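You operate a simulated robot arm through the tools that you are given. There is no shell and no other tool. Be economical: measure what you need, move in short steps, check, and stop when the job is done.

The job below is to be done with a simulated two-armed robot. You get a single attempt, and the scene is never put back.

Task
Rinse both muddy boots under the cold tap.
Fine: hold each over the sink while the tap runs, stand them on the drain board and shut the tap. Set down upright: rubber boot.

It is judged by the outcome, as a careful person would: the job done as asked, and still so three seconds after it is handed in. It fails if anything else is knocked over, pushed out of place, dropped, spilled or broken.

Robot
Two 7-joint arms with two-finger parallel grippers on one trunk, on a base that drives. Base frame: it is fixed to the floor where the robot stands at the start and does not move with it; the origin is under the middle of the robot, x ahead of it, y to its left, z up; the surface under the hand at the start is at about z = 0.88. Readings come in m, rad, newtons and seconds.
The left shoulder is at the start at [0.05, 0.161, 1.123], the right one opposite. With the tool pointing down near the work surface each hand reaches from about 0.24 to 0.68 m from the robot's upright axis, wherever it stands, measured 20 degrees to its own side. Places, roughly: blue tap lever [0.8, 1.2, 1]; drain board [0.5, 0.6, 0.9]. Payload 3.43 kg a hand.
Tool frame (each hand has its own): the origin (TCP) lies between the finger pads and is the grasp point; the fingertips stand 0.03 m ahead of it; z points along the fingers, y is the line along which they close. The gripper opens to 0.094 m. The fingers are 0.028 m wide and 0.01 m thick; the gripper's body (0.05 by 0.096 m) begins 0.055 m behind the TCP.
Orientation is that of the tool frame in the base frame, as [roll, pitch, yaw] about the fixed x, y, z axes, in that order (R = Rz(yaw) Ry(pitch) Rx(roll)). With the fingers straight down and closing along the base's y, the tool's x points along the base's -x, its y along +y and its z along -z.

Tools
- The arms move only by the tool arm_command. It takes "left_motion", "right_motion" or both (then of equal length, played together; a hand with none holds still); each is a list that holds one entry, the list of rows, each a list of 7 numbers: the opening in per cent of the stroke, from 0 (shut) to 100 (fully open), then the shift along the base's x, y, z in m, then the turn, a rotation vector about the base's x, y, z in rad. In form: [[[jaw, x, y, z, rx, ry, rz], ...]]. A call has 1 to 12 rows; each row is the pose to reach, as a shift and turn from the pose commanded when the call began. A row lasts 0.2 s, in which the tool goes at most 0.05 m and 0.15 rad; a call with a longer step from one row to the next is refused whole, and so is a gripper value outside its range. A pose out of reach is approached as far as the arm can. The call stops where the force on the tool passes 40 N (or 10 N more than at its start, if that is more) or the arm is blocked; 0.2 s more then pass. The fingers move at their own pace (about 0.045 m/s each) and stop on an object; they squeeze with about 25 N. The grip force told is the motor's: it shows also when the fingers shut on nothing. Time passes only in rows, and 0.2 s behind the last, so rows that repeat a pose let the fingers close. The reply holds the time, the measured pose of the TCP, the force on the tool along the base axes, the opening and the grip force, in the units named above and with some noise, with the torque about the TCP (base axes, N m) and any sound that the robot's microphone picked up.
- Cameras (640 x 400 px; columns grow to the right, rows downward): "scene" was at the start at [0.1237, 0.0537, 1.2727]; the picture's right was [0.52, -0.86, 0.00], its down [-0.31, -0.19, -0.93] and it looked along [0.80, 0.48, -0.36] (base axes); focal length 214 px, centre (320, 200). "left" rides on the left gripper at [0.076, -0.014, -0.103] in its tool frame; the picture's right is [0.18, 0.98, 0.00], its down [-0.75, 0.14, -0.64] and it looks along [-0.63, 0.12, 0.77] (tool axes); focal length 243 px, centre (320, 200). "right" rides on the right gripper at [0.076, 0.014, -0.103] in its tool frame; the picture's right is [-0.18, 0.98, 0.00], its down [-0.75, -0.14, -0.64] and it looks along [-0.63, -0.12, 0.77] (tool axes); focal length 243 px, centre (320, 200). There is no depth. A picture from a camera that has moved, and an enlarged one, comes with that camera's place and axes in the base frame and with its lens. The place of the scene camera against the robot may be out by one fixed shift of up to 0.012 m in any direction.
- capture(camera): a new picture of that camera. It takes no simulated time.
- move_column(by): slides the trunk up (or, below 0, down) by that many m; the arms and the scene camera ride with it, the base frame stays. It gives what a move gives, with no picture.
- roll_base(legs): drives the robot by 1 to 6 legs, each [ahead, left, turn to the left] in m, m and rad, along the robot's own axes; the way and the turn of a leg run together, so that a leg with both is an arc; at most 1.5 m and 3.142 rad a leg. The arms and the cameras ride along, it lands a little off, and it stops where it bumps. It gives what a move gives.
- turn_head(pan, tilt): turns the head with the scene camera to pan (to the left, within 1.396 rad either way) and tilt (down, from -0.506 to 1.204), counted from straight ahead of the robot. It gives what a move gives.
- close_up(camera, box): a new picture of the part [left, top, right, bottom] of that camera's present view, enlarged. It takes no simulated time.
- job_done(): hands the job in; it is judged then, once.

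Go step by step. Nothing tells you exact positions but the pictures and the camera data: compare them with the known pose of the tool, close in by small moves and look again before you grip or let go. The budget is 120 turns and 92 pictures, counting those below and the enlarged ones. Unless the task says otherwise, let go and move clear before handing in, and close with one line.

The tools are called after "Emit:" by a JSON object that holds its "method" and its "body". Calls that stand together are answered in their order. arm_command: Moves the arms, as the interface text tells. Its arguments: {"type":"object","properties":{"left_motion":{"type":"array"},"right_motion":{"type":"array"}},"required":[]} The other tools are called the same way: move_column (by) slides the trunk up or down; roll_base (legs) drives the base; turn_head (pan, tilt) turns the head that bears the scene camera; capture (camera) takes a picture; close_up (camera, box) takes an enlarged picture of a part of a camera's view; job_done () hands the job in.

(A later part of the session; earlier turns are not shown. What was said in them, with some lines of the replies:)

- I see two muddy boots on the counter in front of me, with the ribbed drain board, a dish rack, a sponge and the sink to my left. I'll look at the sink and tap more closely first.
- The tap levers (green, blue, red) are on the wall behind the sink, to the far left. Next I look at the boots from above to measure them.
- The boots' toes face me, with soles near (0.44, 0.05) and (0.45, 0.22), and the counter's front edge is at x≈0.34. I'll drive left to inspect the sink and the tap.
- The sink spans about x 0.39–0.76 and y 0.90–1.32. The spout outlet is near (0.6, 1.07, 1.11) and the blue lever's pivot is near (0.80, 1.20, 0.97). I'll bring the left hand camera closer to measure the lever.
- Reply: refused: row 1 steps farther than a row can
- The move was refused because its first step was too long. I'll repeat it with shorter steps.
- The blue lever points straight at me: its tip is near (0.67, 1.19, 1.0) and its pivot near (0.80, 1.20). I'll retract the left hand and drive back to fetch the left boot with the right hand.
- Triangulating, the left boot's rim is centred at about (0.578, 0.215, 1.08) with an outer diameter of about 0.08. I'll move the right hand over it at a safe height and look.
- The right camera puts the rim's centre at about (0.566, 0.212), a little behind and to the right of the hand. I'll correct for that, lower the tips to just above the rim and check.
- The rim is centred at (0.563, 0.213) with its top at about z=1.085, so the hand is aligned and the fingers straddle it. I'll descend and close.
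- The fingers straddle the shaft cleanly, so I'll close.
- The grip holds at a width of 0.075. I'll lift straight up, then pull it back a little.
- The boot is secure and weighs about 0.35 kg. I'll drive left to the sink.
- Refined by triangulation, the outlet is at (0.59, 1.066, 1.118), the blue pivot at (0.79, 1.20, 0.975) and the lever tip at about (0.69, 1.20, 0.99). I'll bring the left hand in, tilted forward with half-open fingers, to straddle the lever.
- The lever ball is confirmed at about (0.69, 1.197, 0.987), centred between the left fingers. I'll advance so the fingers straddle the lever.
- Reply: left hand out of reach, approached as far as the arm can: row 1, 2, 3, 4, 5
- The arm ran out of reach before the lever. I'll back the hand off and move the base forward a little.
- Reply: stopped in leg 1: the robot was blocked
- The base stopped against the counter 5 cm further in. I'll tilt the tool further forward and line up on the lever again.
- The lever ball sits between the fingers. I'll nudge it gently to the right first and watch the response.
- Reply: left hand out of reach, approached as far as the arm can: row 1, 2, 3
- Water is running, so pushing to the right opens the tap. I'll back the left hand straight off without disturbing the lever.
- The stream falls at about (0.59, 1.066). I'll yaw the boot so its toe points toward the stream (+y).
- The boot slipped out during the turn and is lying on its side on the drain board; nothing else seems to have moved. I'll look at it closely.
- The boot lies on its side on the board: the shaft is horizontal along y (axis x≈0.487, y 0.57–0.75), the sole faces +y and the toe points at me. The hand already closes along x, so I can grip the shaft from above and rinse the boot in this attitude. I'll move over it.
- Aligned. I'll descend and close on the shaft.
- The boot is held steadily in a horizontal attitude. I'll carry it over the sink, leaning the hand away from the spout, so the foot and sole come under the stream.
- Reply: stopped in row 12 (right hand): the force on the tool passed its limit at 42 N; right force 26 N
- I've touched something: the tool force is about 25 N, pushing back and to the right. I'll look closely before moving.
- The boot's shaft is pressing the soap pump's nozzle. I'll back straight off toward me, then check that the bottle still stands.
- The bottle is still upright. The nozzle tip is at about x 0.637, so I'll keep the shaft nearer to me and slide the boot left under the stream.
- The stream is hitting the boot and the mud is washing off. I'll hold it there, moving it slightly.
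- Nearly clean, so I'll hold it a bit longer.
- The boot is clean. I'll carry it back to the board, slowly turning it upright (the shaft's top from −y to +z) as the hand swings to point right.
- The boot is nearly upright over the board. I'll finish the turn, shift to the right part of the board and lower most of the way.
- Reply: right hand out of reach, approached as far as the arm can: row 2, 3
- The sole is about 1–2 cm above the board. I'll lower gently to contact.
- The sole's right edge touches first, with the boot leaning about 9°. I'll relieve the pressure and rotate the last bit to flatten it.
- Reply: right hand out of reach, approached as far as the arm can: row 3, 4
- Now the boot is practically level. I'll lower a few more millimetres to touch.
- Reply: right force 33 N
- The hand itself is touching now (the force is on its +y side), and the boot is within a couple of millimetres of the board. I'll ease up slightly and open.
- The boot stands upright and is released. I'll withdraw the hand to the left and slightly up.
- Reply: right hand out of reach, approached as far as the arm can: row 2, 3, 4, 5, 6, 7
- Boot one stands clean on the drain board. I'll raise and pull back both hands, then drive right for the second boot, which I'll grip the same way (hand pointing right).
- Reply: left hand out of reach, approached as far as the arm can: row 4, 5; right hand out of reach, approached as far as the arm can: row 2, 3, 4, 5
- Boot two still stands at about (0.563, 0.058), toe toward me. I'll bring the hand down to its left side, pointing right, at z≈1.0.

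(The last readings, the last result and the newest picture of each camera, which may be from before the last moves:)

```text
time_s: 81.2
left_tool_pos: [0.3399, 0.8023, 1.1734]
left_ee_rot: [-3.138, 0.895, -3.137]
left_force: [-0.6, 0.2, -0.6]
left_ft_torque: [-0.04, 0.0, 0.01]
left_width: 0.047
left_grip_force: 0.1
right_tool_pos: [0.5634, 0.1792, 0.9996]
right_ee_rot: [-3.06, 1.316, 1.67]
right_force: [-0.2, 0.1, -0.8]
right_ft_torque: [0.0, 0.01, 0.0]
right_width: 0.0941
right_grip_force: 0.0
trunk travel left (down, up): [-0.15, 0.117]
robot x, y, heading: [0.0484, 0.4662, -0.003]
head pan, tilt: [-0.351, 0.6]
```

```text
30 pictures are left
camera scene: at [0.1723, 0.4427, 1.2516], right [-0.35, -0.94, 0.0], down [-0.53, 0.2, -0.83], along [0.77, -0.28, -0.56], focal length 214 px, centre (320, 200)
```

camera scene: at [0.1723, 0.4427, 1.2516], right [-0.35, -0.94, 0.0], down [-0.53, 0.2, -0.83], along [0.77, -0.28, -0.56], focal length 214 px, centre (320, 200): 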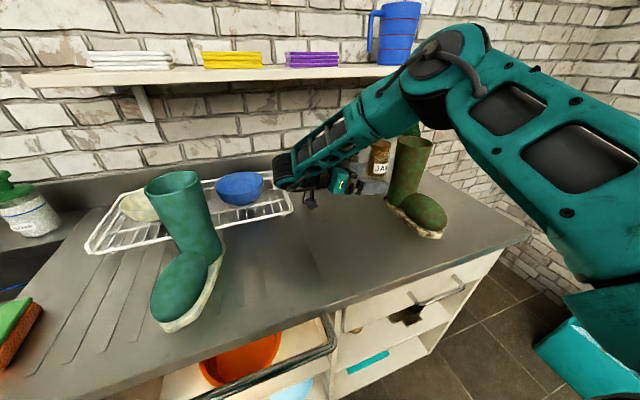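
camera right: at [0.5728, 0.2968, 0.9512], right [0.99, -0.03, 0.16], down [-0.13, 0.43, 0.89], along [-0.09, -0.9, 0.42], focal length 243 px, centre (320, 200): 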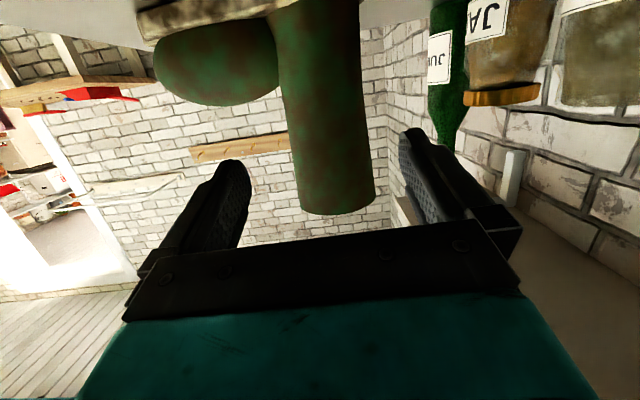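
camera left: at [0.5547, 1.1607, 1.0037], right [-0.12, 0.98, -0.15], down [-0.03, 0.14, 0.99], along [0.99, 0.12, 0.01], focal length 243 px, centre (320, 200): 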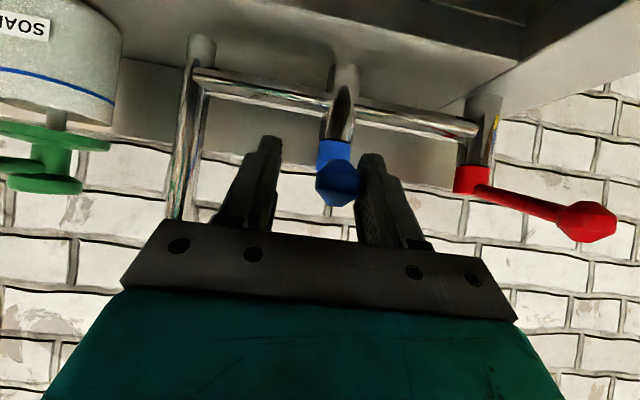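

The shaft is centred between the fingers, with its axis at x≈0.568. I'll advance and close.

Emit:
{"method": "arm_command", "body": {"right_motion": [[[100, 0.004, -0.03, 0, 0, 0, 0], [100, 0.005, -0.06, 0, 0, 0, 0], [100, 0.005, -0.09, 0, 0, 0, 0], [100, 0.005, -0.112, 0, 0, 0, 0], [100, 0.005, -0.122, 0, 0, 0, 0], [60, 0.005, -0.122, 0, 0, 0, 0], [30, 0.005, -0.122, 0, 0, 0, 0], [0, 0.005, -0.122, 0, 0, 0, 0], [0, 0.005, -0.122, 0, 0, 0, 0], [0, 0.005, -0.122, 0, 0, 0, 0]]]}}

Emit:
{"method": "capture", "body": {"camera": "right"}}

Emit:
{"method": "close_up", "body": {"camera": "scene", "box": [280, 100, 500, 260]}}

```text
time_s: 83.4
left_tool_pos: [0.3395, 0.8034, 1.1735]
left_ee_rot: [-3.139, 0.897, -3.14]
left_force: [-0.7, -0.7, 0.0]
left_ft_torque: [-0.02, 0.01, 0.0]
left_width: 0.0469
left_grip_force: 0.0
right_tool_pos: [0.5684, 0.0547, 1.0001]
right_ee_rot: [-3.059, 1.319, 1.665]
right_force: [-3.0, -1.4, 2.4]
right_ft_torque: [-0.17, 0.03, -0.11]
right_width: 0.0743
right_grip_force: 25.2
trunk travel left (down, up): [-0.15, 0.117]
robot x, y, heading: [0.0452, 0.4659, -0.003]
head pan, tilt: [-0.351, 0.6]
```

```text
29 pictures are left
camera right: at [0.5789, 0.1737, 0.9509], right [0.99, -0.03, 0.16], down [-0.13, 0.43, 0.89], along [-0.09, -0.9, 0.42], focal length 243 px, centre (320, 200)
```

right: 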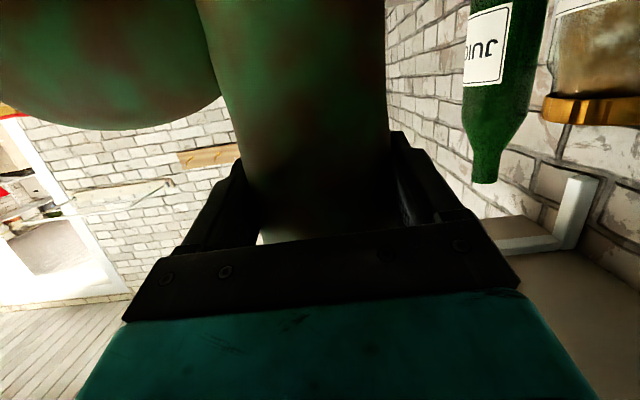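

```text
2.50 times, centred on (390, 180) of scene
camera zoom: at [0.1718, 0.4427, 1.2517], right [-0.35, -0.94, 0.0], down [-0.53, 0.2, -0.83], along [0.77, -0.28, -0.56], focal length 536 px, centre (145, 250)
```

zoom: 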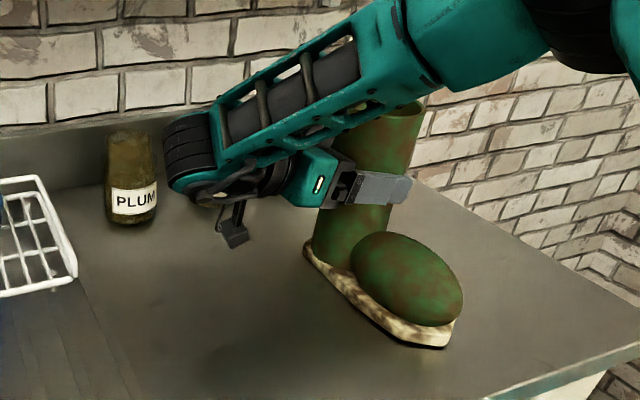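

Gripped. I'll lift straight up, draw it back, then back the base away so the boot passes clear of boot one.

Emit:
{"method": "arm_command", "body": {"right_motion": [[[0, 0, 0, 0.01, 0, 0, 0], [0, 0, 0, 0.03, 0, 0, 0], [0, 0, 0, 0.055, 0, 0, 0], [0, 0, 0, 0.08, 0, 0, 0], [0, -0.02, 0, 0.1, 0, 0, 0], [0, -0.04, 0, 0.11, 0, 0, 0], [0, -0.07, 0, 0.12, 0, 0, 0], [0, -0.1, 0, 0.12, 0, 0, 0], [0, -0.12, 0, 0.12, 0, 0, 0]]]}}

Emit:
{"method": "capture", "body": {"camera": "scene"}}

```text
time_s: 85.4
left_tool_pos: [0.3402, 0.8034, 1.1738]
left_ee_rot: [-3.139, 0.896, -3.139]
left_force: [-0.4, 0.0, -0.5]
left_ft_torque: [0.0, -0.01, 0.0]
left_width: 0.0471
left_grip_force: 0.1
right_tool_pos: [0.494, 0.0556, 1.1201]
right_ee_rot: [-3.06, 1.311, 1.667]
right_force: [-0.1, -0.2, -2.2]
right_ft_torque: [0.06, -0.12, 0.0]
right_width: 0.074
right_grip_force: 24.4
right hand out of reach, approached as far as the arm can: row 8, 9
trunk travel left (down, up): [-0.15, 0.117]
robot x, y, heading: [0.0421, 0.4656, -0.0]
head pan, tilt: [-0.351, 0.6]
```

```text
27 pictures are left
camera scene: at [0.1724, 0.4426, 1.2516], right [-0.35, -0.94, 0.0], down [-0.53, 0.2, -0.83], along [0.77, -0.28, -0.57], focal length 214 px, centre (320, 200)
```

scene: 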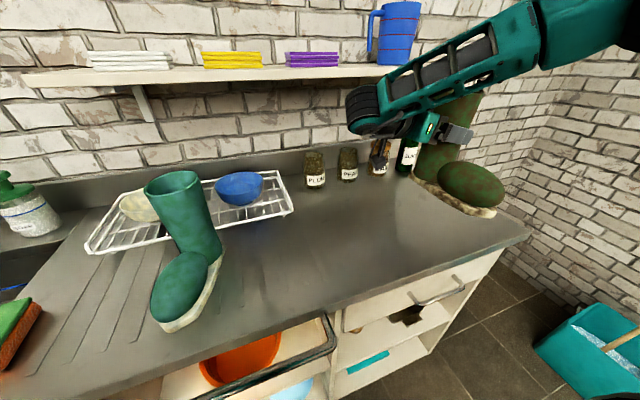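

Emit:
{"method": "roll_base", "body": {"legs": [[-0.3, 0, 0], [0, 0.53, 0]]}}

Emit:
{"method": "capture", "body": {"camera": "scene"}}

```text
time_s: 92.2
left_tool_pos: [0.0362, 1.3354, 1.1738]
left_ee_rot: [-3.137, 0.896, -3.135]
left_force: [0.5, -0.7, 0.9]
left_ft_torque: [0.02, 0.02, 0.04]
left_width: 0.0471
left_grip_force: 0.0
right_tool_pos: [0.1935, 0.5902, 1.1196]
right_ee_rot: [-3.061, 1.311, 1.674]
right_force: [-0.5, 0.5, -3.3]
right_ft_torque: [0.04, -0.12, -0.02]
right_width: 0.0743
right_grip_force: 25.0
trunk travel left (down, up): [-0.15, 0.117]
robot x, y, heading: [-0.256, 1.0011, -0.001]
head pan, tilt: [-0.351, 0.6]
```

```text
26 pictures are left
camera scene: at [-0.1299, 0.9751, 1.2516], right [-0.34, -0.94, 0.0], down [-0.53, 0.19, -0.82], along [0.78, -0.28, -0.57], focal length 214 px, centre (320, 200)
```

scene: 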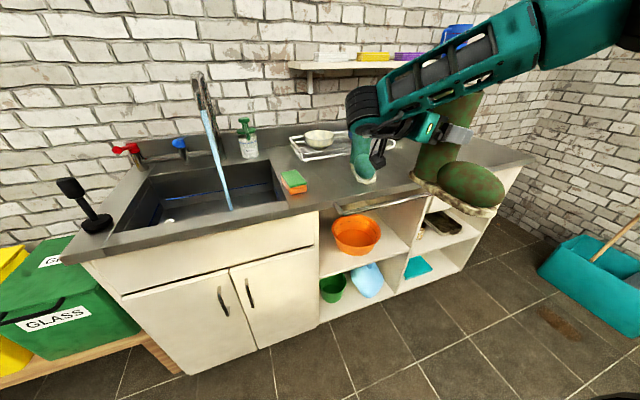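

Held firm. Before driving forward I'll swing the boot left and into the horizontal rinsing attitude, clear of boot one.

Emit:
{"method": "arm_command", "body": {"right_motion": [[[0, 0, 0.012, -0.005, 0.1, 0, 0], [0, 0, 0.025, -0.01, 0.2, 0, 0], [0, 0, 0.04, -0.015, 0.3, 0, 0], [0, 0, 0.055, -0.02, 0.4, 0, 0], [0, 0, 0.07, -0.025, 0.5, 0, 0], [0, 0, 0.085, -0.03, 0.6, 0, 0], [0, 0, 0.1, -0.035, 0.7, 0, 0], [0, 0, 0.115, -0.04, 0.8, 0, 0], [0, 0, 0.13, -0.04, 0.9, 0, 0], [0, 0, 0.145, -0.04, 1.0, 0, 0], [0, 0, 0.16, -0.04, 1.1, 0, 0], [0, 0, 0.175, -0.04, 1.2, 0, 0]]]}}

Emit:
{"method": "capture", "body": {"camera": "scene"}}

```text
time_s: 94.8
left_tool_pos: [0.035, 1.3362, 1.1733]
left_ee_rot: [-3.137, 0.896, -3.136]
left_force: [-1.0, -0.5, -0.3]
left_ft_torque: [-0.01, 0.01, 0.02]
left_width: 0.0473
left_grip_force: 0.1
right_tool_pos: [0.194, 0.7657, 1.0793]
right_ee_rot: [3.125, 0.108, 1.597]
right_force: [0.3, 0.0, -2.9]
right_ft_torque: [-0.13, -0.11, -0.01]
right_width: 0.0741
right_grip_force: 25.2
trunk travel left (down, up): [-0.15, 0.117]
robot x, y, heading: [-0.2585, 1.0032, 0.006]
head pan, tilt: [-0.351, 0.6]
```

```text
25 pictures are left
camera scene: at [-0.1299, 0.9751, 1.2516], right [-0.34, -0.94, 0.0], down [-0.53, 0.19, -0.82], along [0.78, -0.28, -0.57], focal length 214 px, centre (320, 200)
```

scene: 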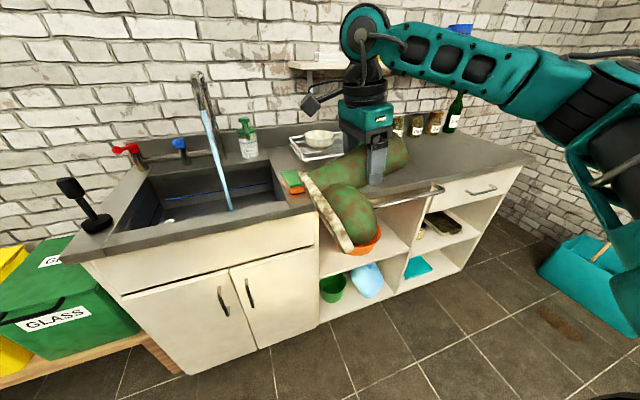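

Emit:
{"method": "arm_command", "body": {"right_motion": [[[0, 0, 0.02, 0, 0.1, 0, 0], [0, 0, 0.04, 0, 0.2, 0, 0], [0, 0, 0.06, 0, 0.3, 0, 0], [0, 0, 0.08, 0, 0.4, 0, 0], [0, 0, 0.1, 0, 0.5, 0, 0], [0, 0, 0.11, 0, 0.62, 0, 0]]]}}

Emit:
{"method": "roll_base", "body": {"legs": [[0.295, 0, 0]]}}

Emit:
{"method": "turn_head", "body": {"pan": -0.05, "tilt": 0.55}}

Emit:
{"method": "capture", "body": {"camera": "scene"}}

```text
time_s: 96.2
left_tool_pos: [0.0359, 1.3353, 1.174]
left_ee_rot: [-3.138, 0.897, -3.137]
left_force: [0.2, 0.0, 0.6]
left_ft_torque: [0.03, 0.01, 0.02]
left_width: 0.0471
left_grip_force: 0.0
right_tool_pos: [0.1923, 0.8752, 1.0799]
right_ee_rot: [3.108, -0.509, 1.6]
right_force: [0.0, -0.2, -2.8]
right_ft_torque: [-0.17, -0.06, 0.0]
right_width: 0.0738
right_grip_force: 25.1
trunk travel left (down, up): [-0.15, 0.117]
robot x, y, heading: [-0.257, 1.0013, -0.001]
head pan, tilt: [-0.351, 0.6]
```

```text
time_s: 98.3
left_tool_pos: [0.3331, 1.3365, 1.1738]
left_ee_rot: [-3.138, 0.894, -3.133]
left_force: [0.1, -0.8, -0.3]
left_ft_torque: [0.03, 0.02, 0.0]
left_width: 0.0469
left_grip_force: 0.1
right_tool_pos: [0.4895, 0.8768, 1.0803]
right_ee_rot: [3.107, -0.507, 1.603]
right_force: [0.5, 0.2, -3.5]
right_ft_torque: [-0.14, -0.09, -0.02]
right_width: 0.0736
right_grip_force: 25.0
trunk travel left (down, up): [-0.15, 0.117]
robot x, y, heading: [0.0402, 1.0009, 0.007]
head pan, tilt: [-0.351, 0.6]
```

```text
time_s: 99.1
left_tool_pos: [0.3324, 1.3378, 1.1729]
left_ee_rot: [-3.139, 0.896, -3.131]
left_force: [0.0, 0.4, -0.5]
left_ft_torque: [0.01, 0.02, 0.0]
left_width: 0.0467
left_grip_force: 0.1
right_tool_pos: [0.4909, 0.877, 1.0784]
right_ee_rot: [3.109, -0.507, 1.601]
right_force: [-0.1, 0.0, -3.2]
right_ft_torque: [-0.17, -0.11, 0.0]
right_width: 0.0737
right_grip_force: 24.6
trunk travel left (down, up): [-0.15, 0.117]
robot x, y, heading: [0.0449, 0.9986, 0.005]
head pan, tilt: [-0.051, 0.55]
```

```text
24 pictures are left
camera scene: at [0.1741, 1.0022, 1.2561], right [-0.05, -1.0, 0.0], down [-0.52, 0.02, -0.85], along [0.85, -0.04, -0.52], focal length 214 px, centre (320, 200)
```

scene: 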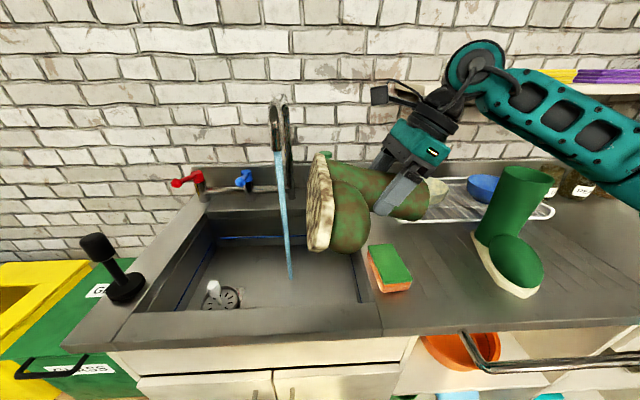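

Boot two is ready. I'll move it under the stream, keeping clear of the soap nozzle.

Emit:
{"method": "arm_command", "body": {"right_motion": [[[0, 0.015, 0.02, -0.015, 0, 0, 0], [0, 0.03, 0.04, -0.03, 0, 0, 0], [0, 0.045, 0.06, -0.045, 0, 0, 0], [0, 0.06, 0.08, -0.06, 0, 0, 0], [0, 0.075, 0.093, -0.068, 0, 0, 0], [0, 0.075, 0.098, -0.068, 0, 0, 0], [0, 0.075, 0.1, -0.068, 0, 0, 0], [0, 0.075, 0.1, -0.068, 0, 0, 0]]]}}

Emit:
{"method": "close_up", "body": {"camera": "scene", "box": [220, 60, 440, 300]}}

```text
time_s: 100.9
left_tool_pos: [0.3326, 1.3372, 1.1743]
left_ee_rot: [-3.139, 0.897, -3.133]
left_force: [0.2, 0.0, -0.1]
left_ft_torque: [0.0, -0.01, -0.01]
left_width: 0.0469
left_grip_force: 0.2
right_tool_pos: [0.5645, 0.9767, 1.0119]
right_ee_rot: [3.109, -0.507, 1.604]
right_force: [-0.4, 0.6, -1.7]
right_ft_torque: [-0.13, -0.14, 0.04]
right_width: 0.0736
right_grip_force: 25.0
trunk travel left (down, up): [-0.15, 0.117]
robot x, y, heading: [0.0363, 1.0019, -0.0]
head pan, tilt: [-0.051, 0.55]
```

```text
1.67 times, centred on (330, 180) of scene
camera zoom: at [0.1742, 1.0023, 1.2561], right [-0.05, -1.0, 0.0], down [-0.52, 0.02, -0.85], along [0.85, -0.04, -0.52], focal length 358 px, centre (303, 233)
```

zoom: 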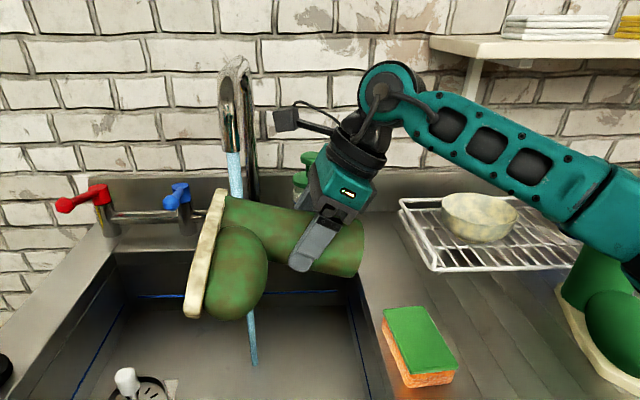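

The mud is fading. I'll hold it under the stream.

Emit:
{"method": "arm_command", "body": {"right_motion": [[[0, 0, 0, 0, 0, 0, 0], [0, 0, 0, 0, 0, 0, 0], [0, 0, 0, 0, 0, 0, 0], [0, 0, 0, 0, 0, 0, 0], [0, 0, 0, 0, 0, 0, 0], [0, 0, 0, 0, 0, 0, 0], [0, 0, 0, 0, 0, 0, 0], [0, 0, 0, 0, 0, 0, 0], [0, 0, 0, 0, 0, 0, 0], [0, 0, 0, 0, 0, 0, 0], [0, 0, 0, 0, 0, 0, 0], [0, 0, 0, 0, 0, 0, 0]]]}}

Emit:
{"method": "arm_command", "body": {"right_motion": [[[0, 0, 0, 0, 0, 0, 0], [0, 0, 0, 0, 0, 0, 0], [0, 0, 0, 0, 0, 0, 0], [0, 0, 0, 0, 0, 0, 0], [0, 0, 0, 0, 0, 0, 0], [0, 0, 0, 0, 0, 0, 0], [0, 0, 0, 0, 0, 0, 0], [0, 0, 0, 0, 0, 0, 0], [0, 0, 0, 0, 0, 0, 0], [0, 0, 0, 0, 0, 0, 0], [0, 0, 0, 0, 0, 0, 0], [0, 0, 0, 0, 0, 0, 0]]]}}

Emit:
{"method": "close_up", "body": {"camera": "scene", "box": [220, 60, 440, 300]}}

```text
time_s: 103.5
left_tool_pos: [0.3318, 1.3374, 1.1741]
left_ee_rot: [-3.137, 0.896, -3.13]
left_force: [-0.1, 0.0, -0.5]
left_ft_torque: [-0.01, -0.02, 0.0]
left_width: 0.047
left_grip_force: 0.0
right_tool_pos: [0.5657, 0.9767, 1.0108]
right_ee_rot: [3.109, -0.505, 1.602]
right_force: [0.7, 0.0, -2.8]
right_ft_torque: [-0.17, -0.07, 0.02]
right_width: 0.0734
right_grip_force: 25.4
trunk travel left (down, up): [-0.15, 0.117]
robot x, y, heading: [0.038, 1.0017, 0.001]
head pan, tilt: [-0.051, 0.55]
```

```text
time_s: 106.1
left_tool_pos: [0.3329, 1.3381, 1.1741]
left_ee_rot: [-3.139, 0.895, -3.133]
left_force: [-0.3, 0.5, 0.5]
left_ft_torque: [0.0, 0.02, 0.0]
left_width: 0.0471
left_grip_force: 0.1
right_tool_pos: [0.5654, 0.9778, 1.0108]
right_ee_rot: [3.108, -0.507, 1.602]
right_force: [0.8, 0.0, -3.4]
right_ft_torque: [-0.15, -0.12, 0.02]
right_width: 0.0734
right_grip_force: 25.1
trunk travel left (down, up): [-0.15, 0.117]
robot x, y, heading: [0.0422, 1.0019, 0.002]
head pan, tilt: [-0.051, 0.55]
```

```text
1.67 times, centred on (330, 180) of scene
camera zoom: at [0.1742, 1.0023, 1.2561], right [-0.05, -1.0, 0.0], down [-0.52, 0.02, -0.85], along [0.85, -0.04, -0.52], focal length 358 px, centre (303, 233)
```

zoom: 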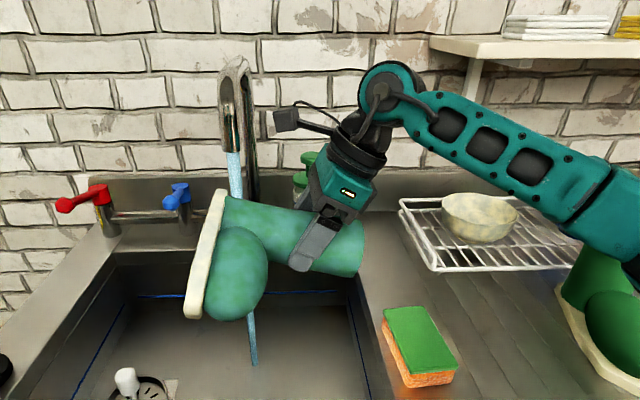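

Boot two is clean. I'll carry it back to the board, turning it upright on the way as before.

Emit:
{"method": "arm_command", "body": {"right_motion": [[[0, -0.01, -0.01, 0.01, 0, 0, 0], [0, -0.02, -0.03, 0.02, -0.05, 0, 0], [0, -0.03, -0.05, 0.03, -0.1, 0, 0], [0, -0.04, -0.07, 0.04, -0.16, 0, 0], [0, -0.05, -0.09, 0.05, -0.23, 0, 0], [0, -0.055, -0.11, 0.06, -0.3, 0, 0], [0, -0.06, -0.13, 0.07, -0.38, 0, 0], [0, -0.06, -0.15, 0.07, -0.47, 0, 0], [0, -0.06, -0.165, 0.07, -0.57, 0, 0], [0, -0.06, -0.18, 0.07, -0.67, 0, 0], [0, -0.06, -0.19, 0.07, -0.77, 0, 0], [0, -0.06, -0.2, 0.07, -0.87, 0, 0]]]}}

Emit:
{"method": "arm_command", "body": {"right_motion": [[[0, 0.003, -0.01, 0.0, -0.1, 0, 0], [0, 0.005, -0.02, 0.0, -0.2, 0, 0], [0, 0.008, -0.03, 0.005, -0.3, 0, 0], [0, 0.01, -0.04, 0.005, -0.4, 0, 0], [0, 0.01, -0.05, 0.005, -0.5, 0, 0], [0, 0.01, -0.06, 0.005, -0.6, 0, 0], [0, 0.01, -0.07, 0.005, -0.7, 0, 0], [0, 0.01, -0.08, 0.005, -0.8, 0, 0], [0, 0.01, -0.09, 0.005, -0.9, 0, 0], [0, 0.01, -0.095, 0.005, -0.95, 0, 0]]]}}

Emit:
{"method": "turn_head", "body": {"pan": -0.4, "tilt": 0.6}}

Emit:
{"method": "capture", "body": {"camera": "scene"}}

```text
time_s: 108.7
left_tool_pos: [0.3324, 1.3373, 1.1745]
left_ee_rot: [-3.14, 0.895, -3.132]
left_force: [0.0, -0.3, 0.2]
left_ft_torque: [-0.01, -0.03, 0.01]
left_width: 0.0471
left_grip_force: 0.1
right_tool_pos: [0.5034, 0.7768, 1.0828]
right_ee_rot: [3.136, 0.365, 1.599]
right_force: [-0.2, -0.9, -3.5]
right_ft_torque: [-0.11, -0.12, 0.03]
right_width: 0.0736
right_grip_force: 25.4
trunk travel left (down, up): [-0.15, 0.117]
robot x, y, heading: [0.0421, 1.0019, 0.006]
head pan, tilt: [-0.051, 0.55]
```

```text
time_s: 110.9
left_tool_pos: [0.3313, 1.3365, 1.174]
left_ee_rot: [-3.14, 0.896, -3.132]
left_force: [-0.3, -1.1, -0.3]
left_ft_torque: [-0.01, 0.03, 0.01]
left_width: 0.0469
left_grip_force: 0.1
right_tool_pos: [0.5153, 0.6814, 1.0859]
right_ee_rot: [-3.052, 1.312, 1.683]
right_force: [-0.1, 0.1, -3.0]
right_ft_torque: [0.04, -0.14, -0.03]
right_width: 0.0734
right_grip_force: 24.9
trunk travel left (down, up): [-0.15, 0.117]
robot x, y, heading: [0.0394, 1.001, 0.008]
head pan, tilt: [-0.051, 0.55]
```

```text
time_s: 111.7
left_tool_pos: [0.3332, 1.3365, 1.1738]
left_ee_rot: [-3.137, 0.896, -3.132]
left_force: [-0.7, 0.1, -0.1]
left_ft_torque: [0.02, -0.01, -0.02]
left_width: 0.047
left_grip_force: 0.0
right_tool_pos: [0.5158, 0.6821, 1.0864]
right_ee_rot: [-3.052, 1.311, 1.684]
right_force: [0.5, 0.2, -2.6]
right_ft_torque: [0.02, -0.1, 0.02]
right_width: 0.0735
right_grip_force: 24.9
trunk travel left (down, up): [-0.15, 0.117]
robot x, y, heading: [0.0379, 1.0004, 0.003]
head pan, tilt: [-0.4, 0.6]
```

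```text
21 pictures are left
camera scene: at [0.166, 0.9724, 1.2516], right [-0.38, -0.92, 0.0], down [-0.52, 0.22, -0.82], along [0.76, -0.32, -0.57], focal length 214 px, centre (320, 200)
```

scene: 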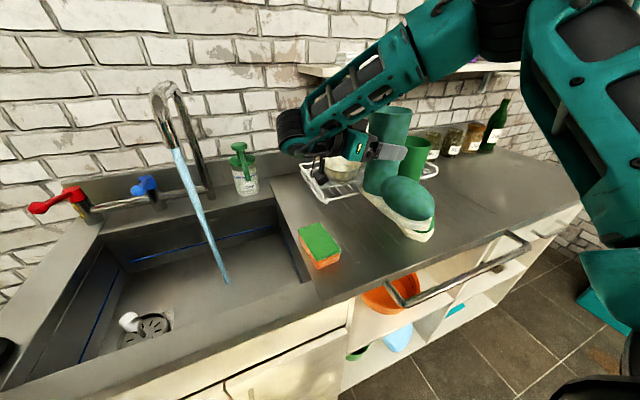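

Upright over the board to the left of boot one. I'll lower it.

Emit:
{"method": "arm_command", "body": {"right_motion": [[[0, 0.002, 0, -0.025, 0, 0, 0], [0, 0.005, 0, -0.045, 0, 0, 0], [0, 0.005, 0, -0.06, 0, 0, 0], [0, 0.005, 0, -0.07, 0, 0, 0], [0, 0.005, 0, -0.076, 0, 0, 0]]]}}

Emit:
{"method": "close_up", "body": {"camera": "scene", "box": [300, 90, 480, 260]}}

```text
time_s: 112.9
left_tool_pos: [0.3323, 1.3367, 1.1726]
left_ee_rot: [-3.137, 0.897, -3.132]
left_force: [-0.1, 0.1, -0.2]
left_ft_torque: [0.01, 0.02, 0.02]
left_width: 0.0469
left_grip_force: 0.0
right_tool_pos: [0.5205, 0.6814, 1.0086]
right_ee_rot: [-3.047, 1.31, 1.685]
right_force: [-0.3, 0.2, -2.9]
right_ft_torque: [0.08, -0.13, 0.02]
right_width: 0.0772
right_grip_force: 24.4
trunk travel left (down, up): [-0.15, 0.117]
robot x, y, heading: [0.0424, 1.0, 0.007]
head pan, tilt: [-0.4, 0.6]
```

```text
2.35 times, centred on (390, 175) of scene
camera zoom: at [0.166, 0.9724, 1.2515], right [-0.39, -0.92, 0.0], down [-0.52, 0.22, -0.82], along [0.76, -0.32, -0.57], focal length 505 px, centre (155, 259)
```

zoom: 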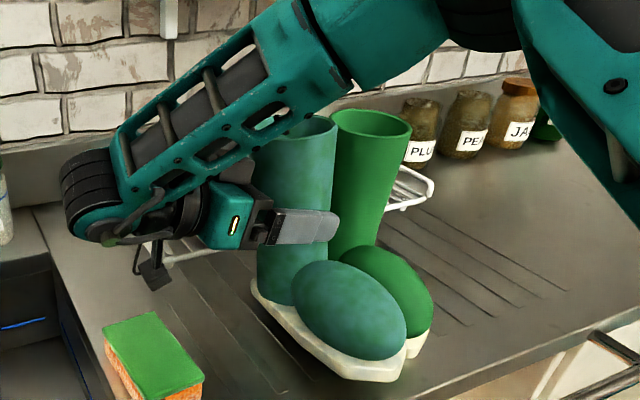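

Nearly there; the grip width has changed slightly, so I'll set it down gently now.

Emit:
{"method": "arm_command", "body": {"right_motion": [[[0, 0, 0, -0.004, 0, 0, 0], [0, 0, 0, -0.008, 0, 0, 0], [0, 0, 0, -0.011, 0, 0, 0]]]}}

Emit:
{"method": "close_up", "body": {"camera": "scene", "box": [300, 90, 480, 260]}}

```text
time_s: 113.7
left_tool_pos: [0.3327, 1.3369, 1.1734]
left_ee_rot: [-3.137, 0.895, -3.134]
left_force: [-0.2, -0.2, -0.6]
left_ft_torque: [-0.01, 0.0, 0.0]
left_width: 0.0471
left_grip_force: 0.1
right_tool_pos: [0.5204, 0.6815, 1.0007]
right_ee_rot: [-3.053, 1.311, 1.68]
right_force: [-0.1, 0.3, -2.6]
right_ft_torque: [0.05, -0.13, 0.01]
right_width: 0.0771
right_grip_force: 24.8
trunk travel left (down, up): [-0.15, 0.117]
robot x, y, heading: [0.0429, 0.9979, 0.002]
head pan, tilt: [-0.4, 0.6]
```

```text
2.35 times, centred on (390, 175) of scene
camera zoom: at [0.166, 0.9723, 1.2516], right [-0.39, -0.92, 0.0], down [-0.52, 0.22, -0.82], along [0.76, -0.32, -0.57], focal length 505 px, centre (155, 259)
```

zoom: 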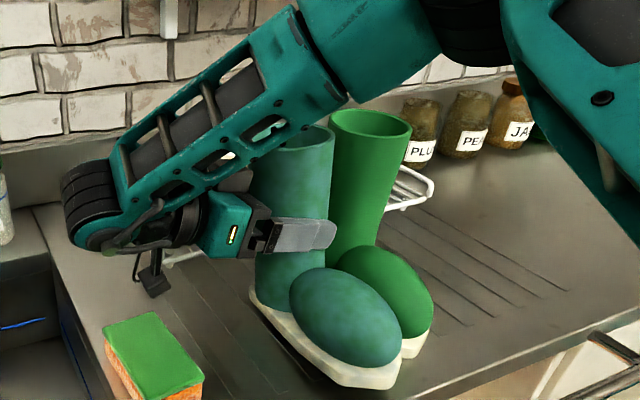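

Emit:
{"method": "arm_command", "body": {"right_motion": [[[0, 0, 0, -0.004, 0, 0, 0], [0, 0, 0, -0.008, 0, 0, 0], [0, 0, 0, -0.008, 0, 0, 0]]]}}

```text
time_s: 114.5
left_tool_pos: [0.3285, 1.3397, 1.1747]
left_ee_rot: [-3.136, 0.899, -3.134]
left_force: [0.8, -0.6, 0.2]
left_ft_torque: [0.01, 0.02, -0.01]
left_width: 0.047
left_grip_force: 0.1
right_tool_pos: [0.5173, 0.6817, 0.9964]
right_ee_rot: [-3.062, 1.319, 1.668]
right_force: [-16.5, -3.0, 25.5]
right_ft_torque: [-0.06, 1.06, 0.06]
right_width: 0.0761
right_grip_force: 25.1
trunk travel left (down, up): [-0.15, 0.117]
robot x, y, heading: [0.0448, 0.9984, 0.006]
head pan, tilt: [-0.4, 0.6]
```

The sole has touched, heel first. I'll relieve the pressure and release.

Emit:
{"method": "arm_command", "body": {"right_motion": [[[0, 0, 0, 0.003, 0, 0, 0], [0, 0, 0, 0.003, 0, 0, 0]]]}}

Emit:
{"method": "close_up", "body": {"camera": "scene", "box": [300, 90, 480, 260]}}

```text
time_s: 115.1
left_tool_pos: [0.329, 1.3376, 1.1733]
left_ee_rot: [-3.14, 0.898, -3.132]
left_force: [0.1, 0.2, 0.0]
left_ft_torque: [-0.04, 0.01, -0.01]
left_width: 0.0468
left_grip_force: 0.0
right_tool_pos: [0.5178, 0.6824, 0.9971]
right_ee_rot: [-3.049, 1.318, 1.68]
right_force: [-14.3, -6.5, 17.1]
right_ft_torque: [-0.58, 1.01, -0.02]
right_width: 0.0758
right_grip_force: 25.4
trunk travel left (down, up): [-0.15, 0.117]
robot x, y, heading: [0.0367, 0.9991, 0.004]
head pan, tilt: [-0.4, 0.6]
```

```text
2.35 times, centred on (390, 175) of scene
camera zoom: at [0.1631, 0.9726, 1.2519], right [-0.39, -0.92, 0.0], down [-0.52, 0.22, -0.83], along [0.76, -0.32, -0.56], focal length 505 px, centre (155, 259)
```

zoom: 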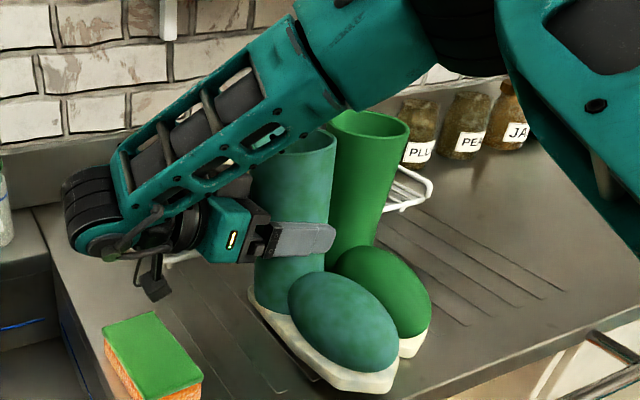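

Emit:
{"method": "arm_command", "body": {"right_motion": [[[0, 0.002, 0, 0.003, 0, 0, 0], [0, 0.003, 0, 0.004, 0, 0, 0], [0, 0.003, 0, 0.004, 0, 0, 0]]]}}

```text
time_s: 115.9
left_tool_pos: [0.3325, 1.3372, 1.1751]
left_ee_rot: [-3.137, 0.897, -3.134]
left_force: [-0.5, 0.6, 0.2]
left_ft_torque: [-0.01, 0.0, 0.01]
left_width: 0.047
left_grip_force: 0.1
right_tool_pos: [0.5242, 0.6832, 0.9973]
right_ee_rot: [-3.053, 1.309, 1.68]
right_force: [0.6, 0.0, -3.5]
right_ft_torque: [0.06, -0.12, 0.02]
right_width: 0.0759
right_grip_force: 25.0
trunk travel left (down, up): [-0.15, 0.117]
robot x, y, heading: [0.0404, 0.9991, 0.004]
head pan, tilt: [-0.4, 0.6]
```

It's hovering a millimetre or two above the board. I'll release.

Emit:
{"method": "arm_command", "body": {"right_motion": [[[0, 0, 0, -0.002, 0, 0, 0], [20, 0, 0, -0.002, 0, 0, 0], [90, 0, 0, -0.002, 0, 0, 0], [100, 0, 0, -0.002, 0, 0, 0], [100, 0, 0, -0.002, 0, 0, 0], [100, 0, 0, -0.002, 0, 0, 0]]]}}

Emit:
{"method": "close_up", "body": {"camera": "scene", "box": [300, 90, 480, 260]}}

Emit:
{"method": "capture", "body": {"camera": "right"}}

```text
time_s: 117.3
left_tool_pos: [0.332, 1.3372, 1.1739]
left_ee_rot: [-3.139, 0.895, -3.133]
left_force: [-0.3, -0.7, 0.3]
left_ft_torque: [0.0, -0.02, 0.01]
left_width: 0.0471
left_grip_force: 0.1
right_tool_pos: [0.5236, 0.6819, 0.9967]
right_ee_rot: [-3.052, 1.311, 1.682]
right_force: [-0.5, -1.2, -0.1]
right_ft_torque: [0.03, -0.04, -0.01]
right_width: 0.0944
right_grip_force: 0.1
trunk travel left (down, up): [-0.15, 0.117]
robot x, y, heading: [0.0399, 1.0, 0.003]
head pan, tilt: [-0.4, 0.6]
```

```text
2.35 times, centred on (390, 175) of scene
camera zoom: at [0.1656, 0.9724, 1.2516], right [-0.39, -0.92, 0.0], down [-0.52, 0.22, -0.83], along [0.76, -0.32, -0.56], focal length 505 px, centre (155, 259)
```

zoom: 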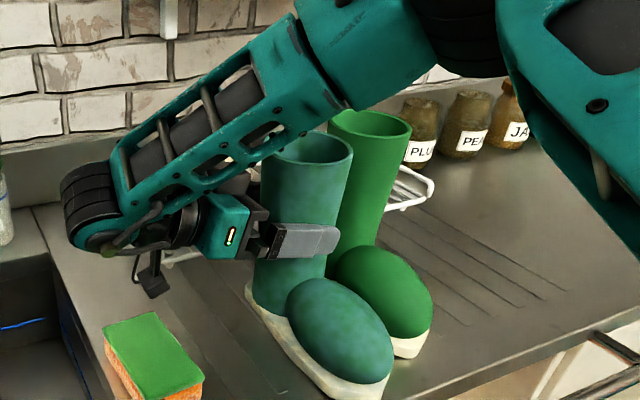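

```text
16 pictures are left
camera right: at [0.5331, 0.8008, 0.9485], right [0.99, -0.02, 0.16], down [-0.13, 0.42, 0.9], along [-0.09, -0.9, 0.42], focal length 243 px, centre (320, 200)
```

right: 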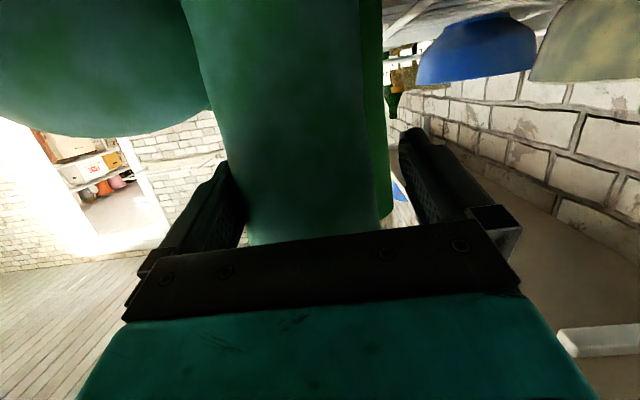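

The boot stands flat and upright, close to the finger nearest me. I'll shift the hand slightly toward me to centre it, then withdraw left and up.

Emit:
{"method": "arm_command", "body": {"right_motion": [[[100, -0.007, 0, 0, 0, 0, 0], [100, -0.007, 0.015, 0.003, 0, 0, 0], [100, -0.007, 0.04, 0.01, 0, 0, 0], [100, -0.007, 0.07, 0.02, 0, 0, 0], [100, -0.007, 0.1, 0.03, 0, 0, 0], [100, -0.007, 0.12, 0.06, 0.05, 0, 0], [100, -0.01, 0.13, 0.1, 0.15, 0, 0], [100, -0.02, 0.14, 0.14, 0.25, 0, 0], [100, -0.04, 0.15, 0.17, 0.35, 0, 0], [100, -0.06, 0.15, 0.19, 0.45, 0, 0]]]}}

Emit:
{"method": "capture", "body": {"camera": "scene"}}

```text
time_s: 119.5
left_tool_pos: [0.3317, 1.3372, 1.1743]
left_ee_rot: [-3.137, 0.897, -3.133]
left_force: [0.0, 0.6, 0.2]
left_ft_torque: [0.0, -0.02, 0.02]
left_width: 0.0469
left_grip_force: 0.1
right_tool_pos: [0.465, 0.8317, 1.1861]
right_ee_rot: [-3.126, 0.86, 1.614]
right_force: [0.2, -0.4, -0.4]
right_ft_torque: [0.0, -0.03, -0.01]
right_width: 0.0937
right_grip_force: 0.0
trunk travel left (down, up): [-0.15, 0.117]
robot x, y, heading: [0.0412, 1.0043, 0.004]
head pan, tilt: [-0.4, 0.6]
```

```text
15 pictures are left
camera scene: at [0.1653, 0.9721, 1.2516], right [-0.39, -0.92, 0.0], down [-0.52, 0.22, -0.83], along [0.76, -0.32, -0.56], focal length 214 px, centre (320, 200)
```

scene: 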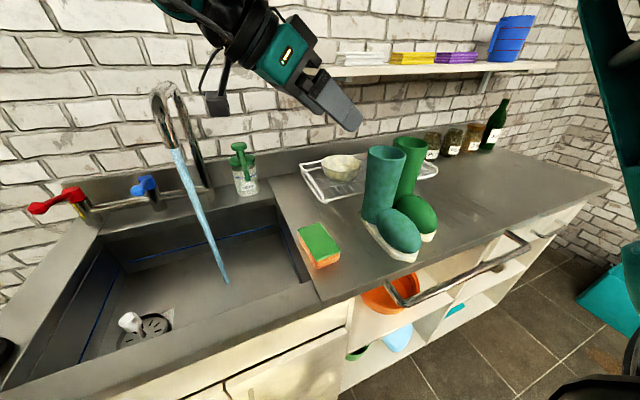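

Both boots stand clean on the drain board. Now for the tap: I'll bring the left hand back in front of the blue lever.

Emit:
{"method": "arm_command", "body": {"left_motion": [[[50, 0.034, -0.02, -0.0, 0, 0, 0], [50, 0.068, -0.04, -0.0, 0, 0, 0], [50, 0.102, -0.06, -0.02, 0, 0, 0], [50, 0.136, -0.08, -0.04, 0, 0, 0], [50, 0.17, -0.1, -0.06, 0, 0, 0], [50, 0.204, -0.12, -0.08, 0, 0, 0], [50, 0.238, -0.14, -0.1, 0, 0, 0], [50, 0.275, -0.155, -0.115, 0, 0, 0], [50, 0.275, -0.155, -0.115, 0, 0, 0]]]}}

Emit:
{"method": "capture", "body": {"camera": "left"}}

```text
time_s: 121.5
left_tool_pos: [0.6062, 1.1795, 1.0598]
left_ee_rot: [-3.137, 0.897, -3.134]
left_force: [-0.4, -0.2, -0.4]
left_ft_torque: [0.0, -0.02, -0.01]
left_width: 0.0471
left_grip_force: 0.2
right_tool_pos: [0.4642, 0.8324, 1.185]
right_ee_rot: [-3.128, 0.863, 1.616]
right_force: [-0.2, 0.0, 0.5]
right_ft_torque: [0.02, 0.01, 0.02]
right_width: 0.094
right_grip_force: 0.0
trunk travel left (down, up): [-0.15, 0.117]
robot x, y, heading: [0.0378, 0.9993, 0.007]
head pan, tilt: [-0.4, 0.6]
```

```text
14 pictures are left
camera left: at [0.4787, 1.1641, 1.0629], right [-0.12, 0.98, -0.15], down [-0.03, 0.14, 0.99], along [0.99, 0.12, 0.01], focal length 243 px, centre (320, 200)
```

left: 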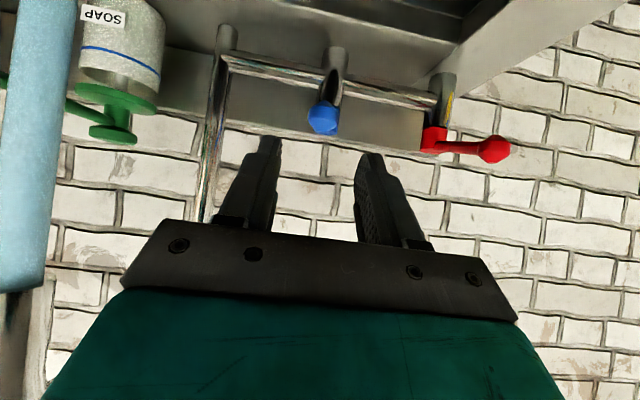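

The ball is now at about (0.69, 1.181, 0.994). I'll straddle it and push it back left.

Emit:
{"method": "arm_command", "body": {"left_motion": [[[50, 0.03, 0.004, -0.03, 0, 0, 0], [50, 0.05, 0.004, -0.055, 0, 0, 0], [50, 0.07, 0.004, -0.07, 0, 0, 0], [50, 0.086, 0.004, -0.07, 0, 0, 0], [50, 0.086, 0.014, -0.07, 0, 0, 0], [50, 0.086, 0.024, -0.07, 0, 0, 0], [50, 0.086, 0.032, -0.07, 0, 0, 0], [50, 0.086, 0.036, -0.07, 0, 0, 0]]]}}

Emit:
{"method": "turn_head", "body": {"pan": 0.1, "tilt": 0.55}}

Emit:
{"method": "capture", "body": {"camera": "scene"}}

Emit:
{"method": "capture", "body": {"camera": "left"}}

```text
time_s: 123.3
left_tool_pos: [0.6928, 1.2116, 0.9893]
left_ee_rot: [-3.137, 0.899, -3.141]
left_force: [-0.1, -16.4, 0.0]
left_ft_torque: [0.07, -0.05, 0.1]
left_width: 0.056
left_grip_force: 7.3
left hand out of reach, approached as far as the arm can: row 4, 5
right_tool_pos: [0.4655, 0.8306, 1.1845]
right_ee_rot: [-3.127, 0.861, 1.612]
right_force: [0.6, -0.4, -0.4]
right_ft_torque: [-0.02, -0.01, 0.01]
right_width: 0.0939
right_grip_force: 0.0
trunk travel left (down, up): [-0.15, 0.117]
robot x, y, heading: [0.039, 1.0003, 0.003]
head pan, tilt: [-0.4, 0.6]
```

```text
time_s: 124.2
left_tool_pos: [0.6938, 1.2142, 0.9896]
left_ee_rot: [-3.139, 0.895, -3.138]
left_force: [-1.5, -19.4, 0.8]
left_ft_torque: [0.07, 0.09, 0.11]
left_width: 0.0589
left_grip_force: 10.8
right_tool_pos: [0.464, 0.83, 1.185]
right_ee_rot: [-3.126, 0.861, 1.614]
right_force: [0.7, -0.8, -0.2]
right_ft_torque: [-0.01, 0.03, 0.01]
right_width: 0.0942
right_grip_force: 0.1
trunk travel left (down, up): [-0.15, 0.117]
robot x, y, heading: [0.0402, 1.0029, 0.004]
head pan, tilt: [0.099, 0.55]
```

```text
13 pictures are left
camera scene: at [0.1733, 1.0134, 1.2562], right [0.1, -0.99, 0.0], down [-0.52, -0.05, -0.85], along [0.85, 0.09, -0.52], focal length 214 px, centre (320, 200)
```

scene: 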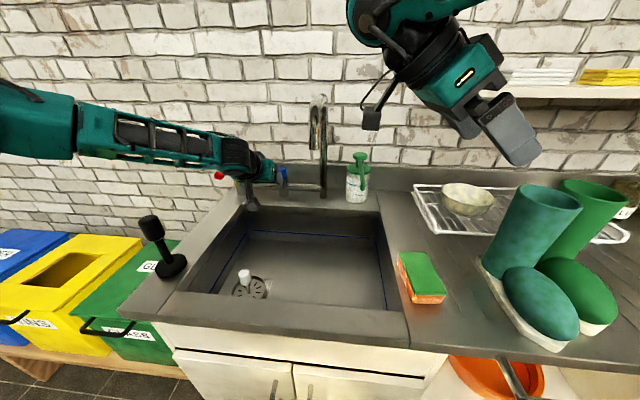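

```text
12 pictures are left
camera left: at [0.5661, 1.2, 0.9933], right [-0.12, 0.98, -0.15], down [-0.03, 0.14, 0.99], along [0.99, 0.12, 0.01], focal length 243 px, centre (320, 200)
```

left: 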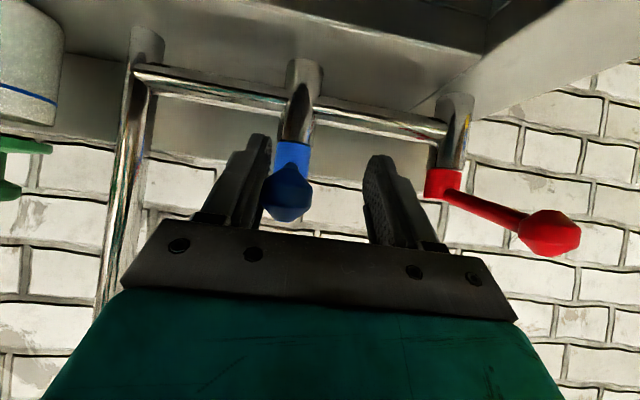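

The water has stopped and the lever is firmly at its stop. I'll ease off and withdraw the left hand.

Emit:
{"method": "arm_command", "body": {"left_motion": [[[50, 0, -0.01, 0, 0, 0, 0], [50, -0.025, -0.012, 0.02, 0, 0, 0], [50, -0.06, -0.012, 0.045, 0, 0, 0], [50, -0.095, -0.005, 0.075, 0, 0, 0], [50, -0.13, 0.02, 0.1, 0, 0, 0], [50, -0.165, 0.05, 0.12, 0, 0, 0], [50, -0.2, 0.08, 0.13, 0, 0, 0], [50, -0.235, 0.11, 0.14, 0, 0, 0], [50, -0.27, 0.13, 0.15, 0, 0, 0]]]}}

Emit:
{"method": "capture", "body": {"camera": "scene"}}

Emit:
{"method": "close_up", "body": {"camera": "scene", "box": [200, 80, 400, 220]}}

```text
refused: row 6 steps farther than a row can; nothing moved
```

```text
11 pictures are left
camera scene: at [0.1733, 1.0134, 1.2562], right [0.1, -0.99, 0.0], down [-0.52, -0.05, -0.85], along [0.85, 0.09, -0.52], focal length 214 px, centre (320, 200)
```

scene: 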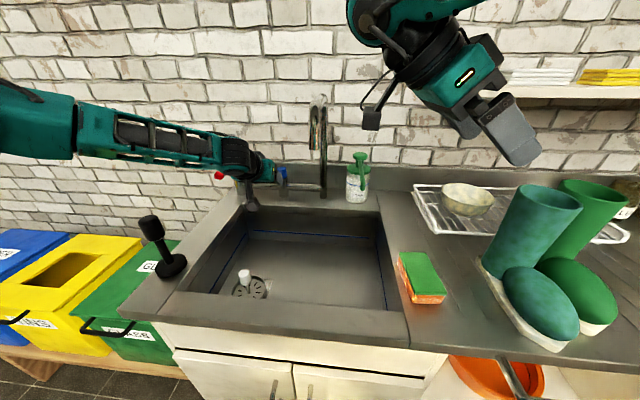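

```text
2.86 times, centred on (300, 150) of scene
camera zoom: at [0.1733, 1.0134, 1.2562], right [0.1, -0.99, 0.0], down [-0.52, -0.05, -0.85], along [0.85, 0.09, -0.52], focal length 613 px, centre (377, 343)
```

zoom: 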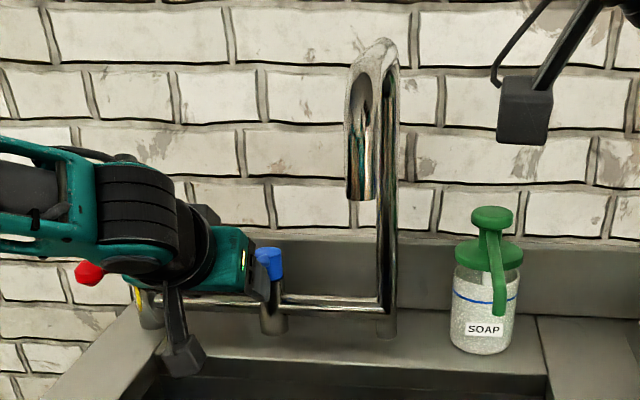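

The move was refused because one step was too long; I'll repeat it with shorter ones.

Emit:
{"method": "arm_command", "body": {"left_motion": [[[50, 0, -0.01, 0, 0, 0, 0], [50, -0.025, -0.012, 0.02, 0, 0, 0], [50, -0.06, -0.012, 0.045, 0, 0, 0], [50, -0.095, -0.008, 0.07, 0, 0, 0], [50, -0.125, 0.01, 0.095, 0, 0, 0], [50, -0.155, 0.035, 0.115, 0, 0, 0], [50, -0.185, 0.06, 0.13, 0, 0, 0], [50, -0.215, 0.09, 0.14, 0, 0, 0], [50, -0.25, 0.11, 0.15, 0, 0, 0], [50, -0.28, 0.12, 0.15, 0, 0, 0]]]}}

Emit:
{"method": "capture", "body": {"camera": "scene"}}

Emit:
{"method": "close_up", "body": {"camera": "scene", "box": [200, 80, 400, 220]}}

```text
time_s: 126.4
left_tool_pos: [0.4117, 1.3389, 1.1391]
left_ee_rot: [3.14, 0.894, -3.138]
left_force: [-0.9, 0.3, -0.7]
left_ft_torque: [-0.01, 0.0, 0.01]
left_width: 0.0471
left_grip_force: 0.1
right_tool_pos: [0.4664, 0.8319, 1.1858]
right_ee_rot: [-3.125, 0.863, 1.613]
right_force: [0.2, 0.0, -0.1]
right_ft_torque: [-0.02, 0.0, -0.01]
right_width: 0.0941
right_grip_force: 0.2
trunk travel left (down, up): [-0.15, 0.117]
robot x, y, heading: [0.0384, 0.9984, 0.006]
head pan, tilt: [0.099, 0.55]
```

```text
9 pictures are left
camera scene: at [0.1744, 1.0159, 1.256], right [0.1, -0.99, 0.0], down [-0.52, -0.05, -0.85], along [0.85, 0.09, -0.52], focal length 214 px, centre (320, 200)
```

scene: 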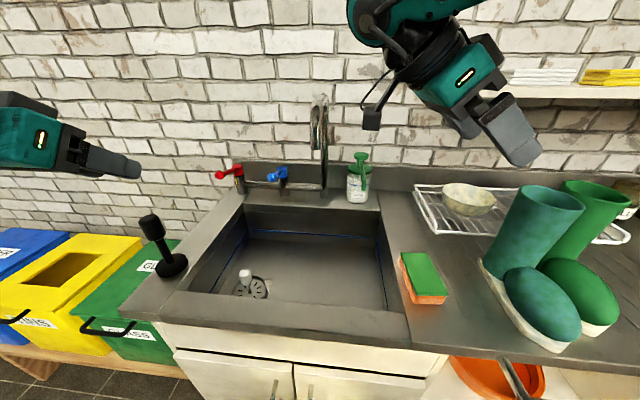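

```text
2.86 times, centred on (300, 150) of scene
camera zoom: at [0.1744, 1.0159, 1.256], right [0.1, -0.99, 0.0], down [-0.52, -0.05, -0.85], along [0.85, 0.09, -0.52], focal length 613 px, centre (377, 343)
```

zoom: 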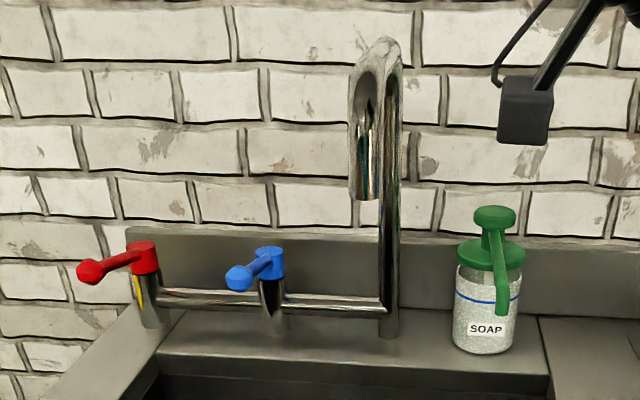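

The tap is off and everything is in place. One last close look at the boots.

Emit:
{"method": "turn_head", "body": {"pan": -0.4, "tilt": 0.6}}

Emit:
{"method": "close_up", "body": {"camera": "scene", "box": [280, 110, 500, 280]}}

```text
time_s: 127.3
left_tool_pos: [0.4114, 1.3397, 1.1389]
left_ee_rot: [-3.14, 0.895, -3.133]
left_force: [-0.2, 0.7, 0.2]
left_ft_torque: [-0.01, 0.01, -0.02]
left_width: 0.0471
left_grip_force: 0.2
right_tool_pos: [0.4646, 0.8322, 1.1856]
right_ee_rot: [-3.126, 0.861, 1.615]
right_force: [-0.3, -0.7, -0.2]
right_ft_torque: [0.0, -0.03, -0.02]
right_width: 0.094
right_grip_force: 0.0
trunk travel left (down, up): [-0.15, 0.117]
robot x, y, heading: [0.0374, 1.001, 0.004]
head pan, tilt: [-0.4, 0.6]
```

```text
2.35 times, centred on (390, 195) of scene
camera zoom: at [0.1658, 0.9725, 1.2516], right [-0.38, -0.92, 0.0], down [-0.52, 0.22, -0.83], along [0.76, -0.32, -0.56], focal length 505 px, centre (155, 212)
```

zoom: 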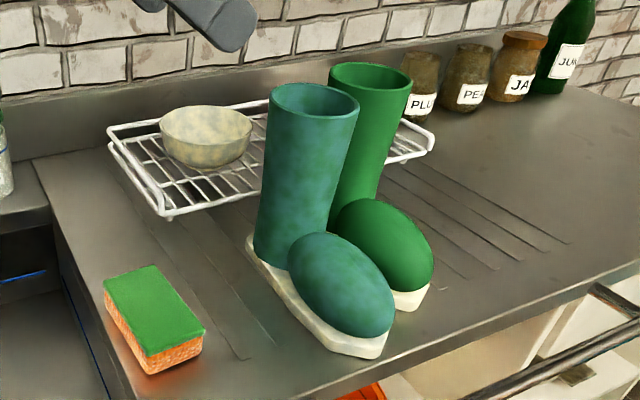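

Both boots stand upright and free of mud on the drain board, the tap is shut and both hands are clear. I'm handing the job in.

Emit:
{"method": "job_done", "body": {}}

```text
The job is handed in.
```

Both boots were rinsed under the cold tap and now stand upright on the drain board, with the tap shut. The first boot slipped from the gripper once before rinsing and fell onto the board. While rinsing it, I also bumped the soap pump, which stayed standing.
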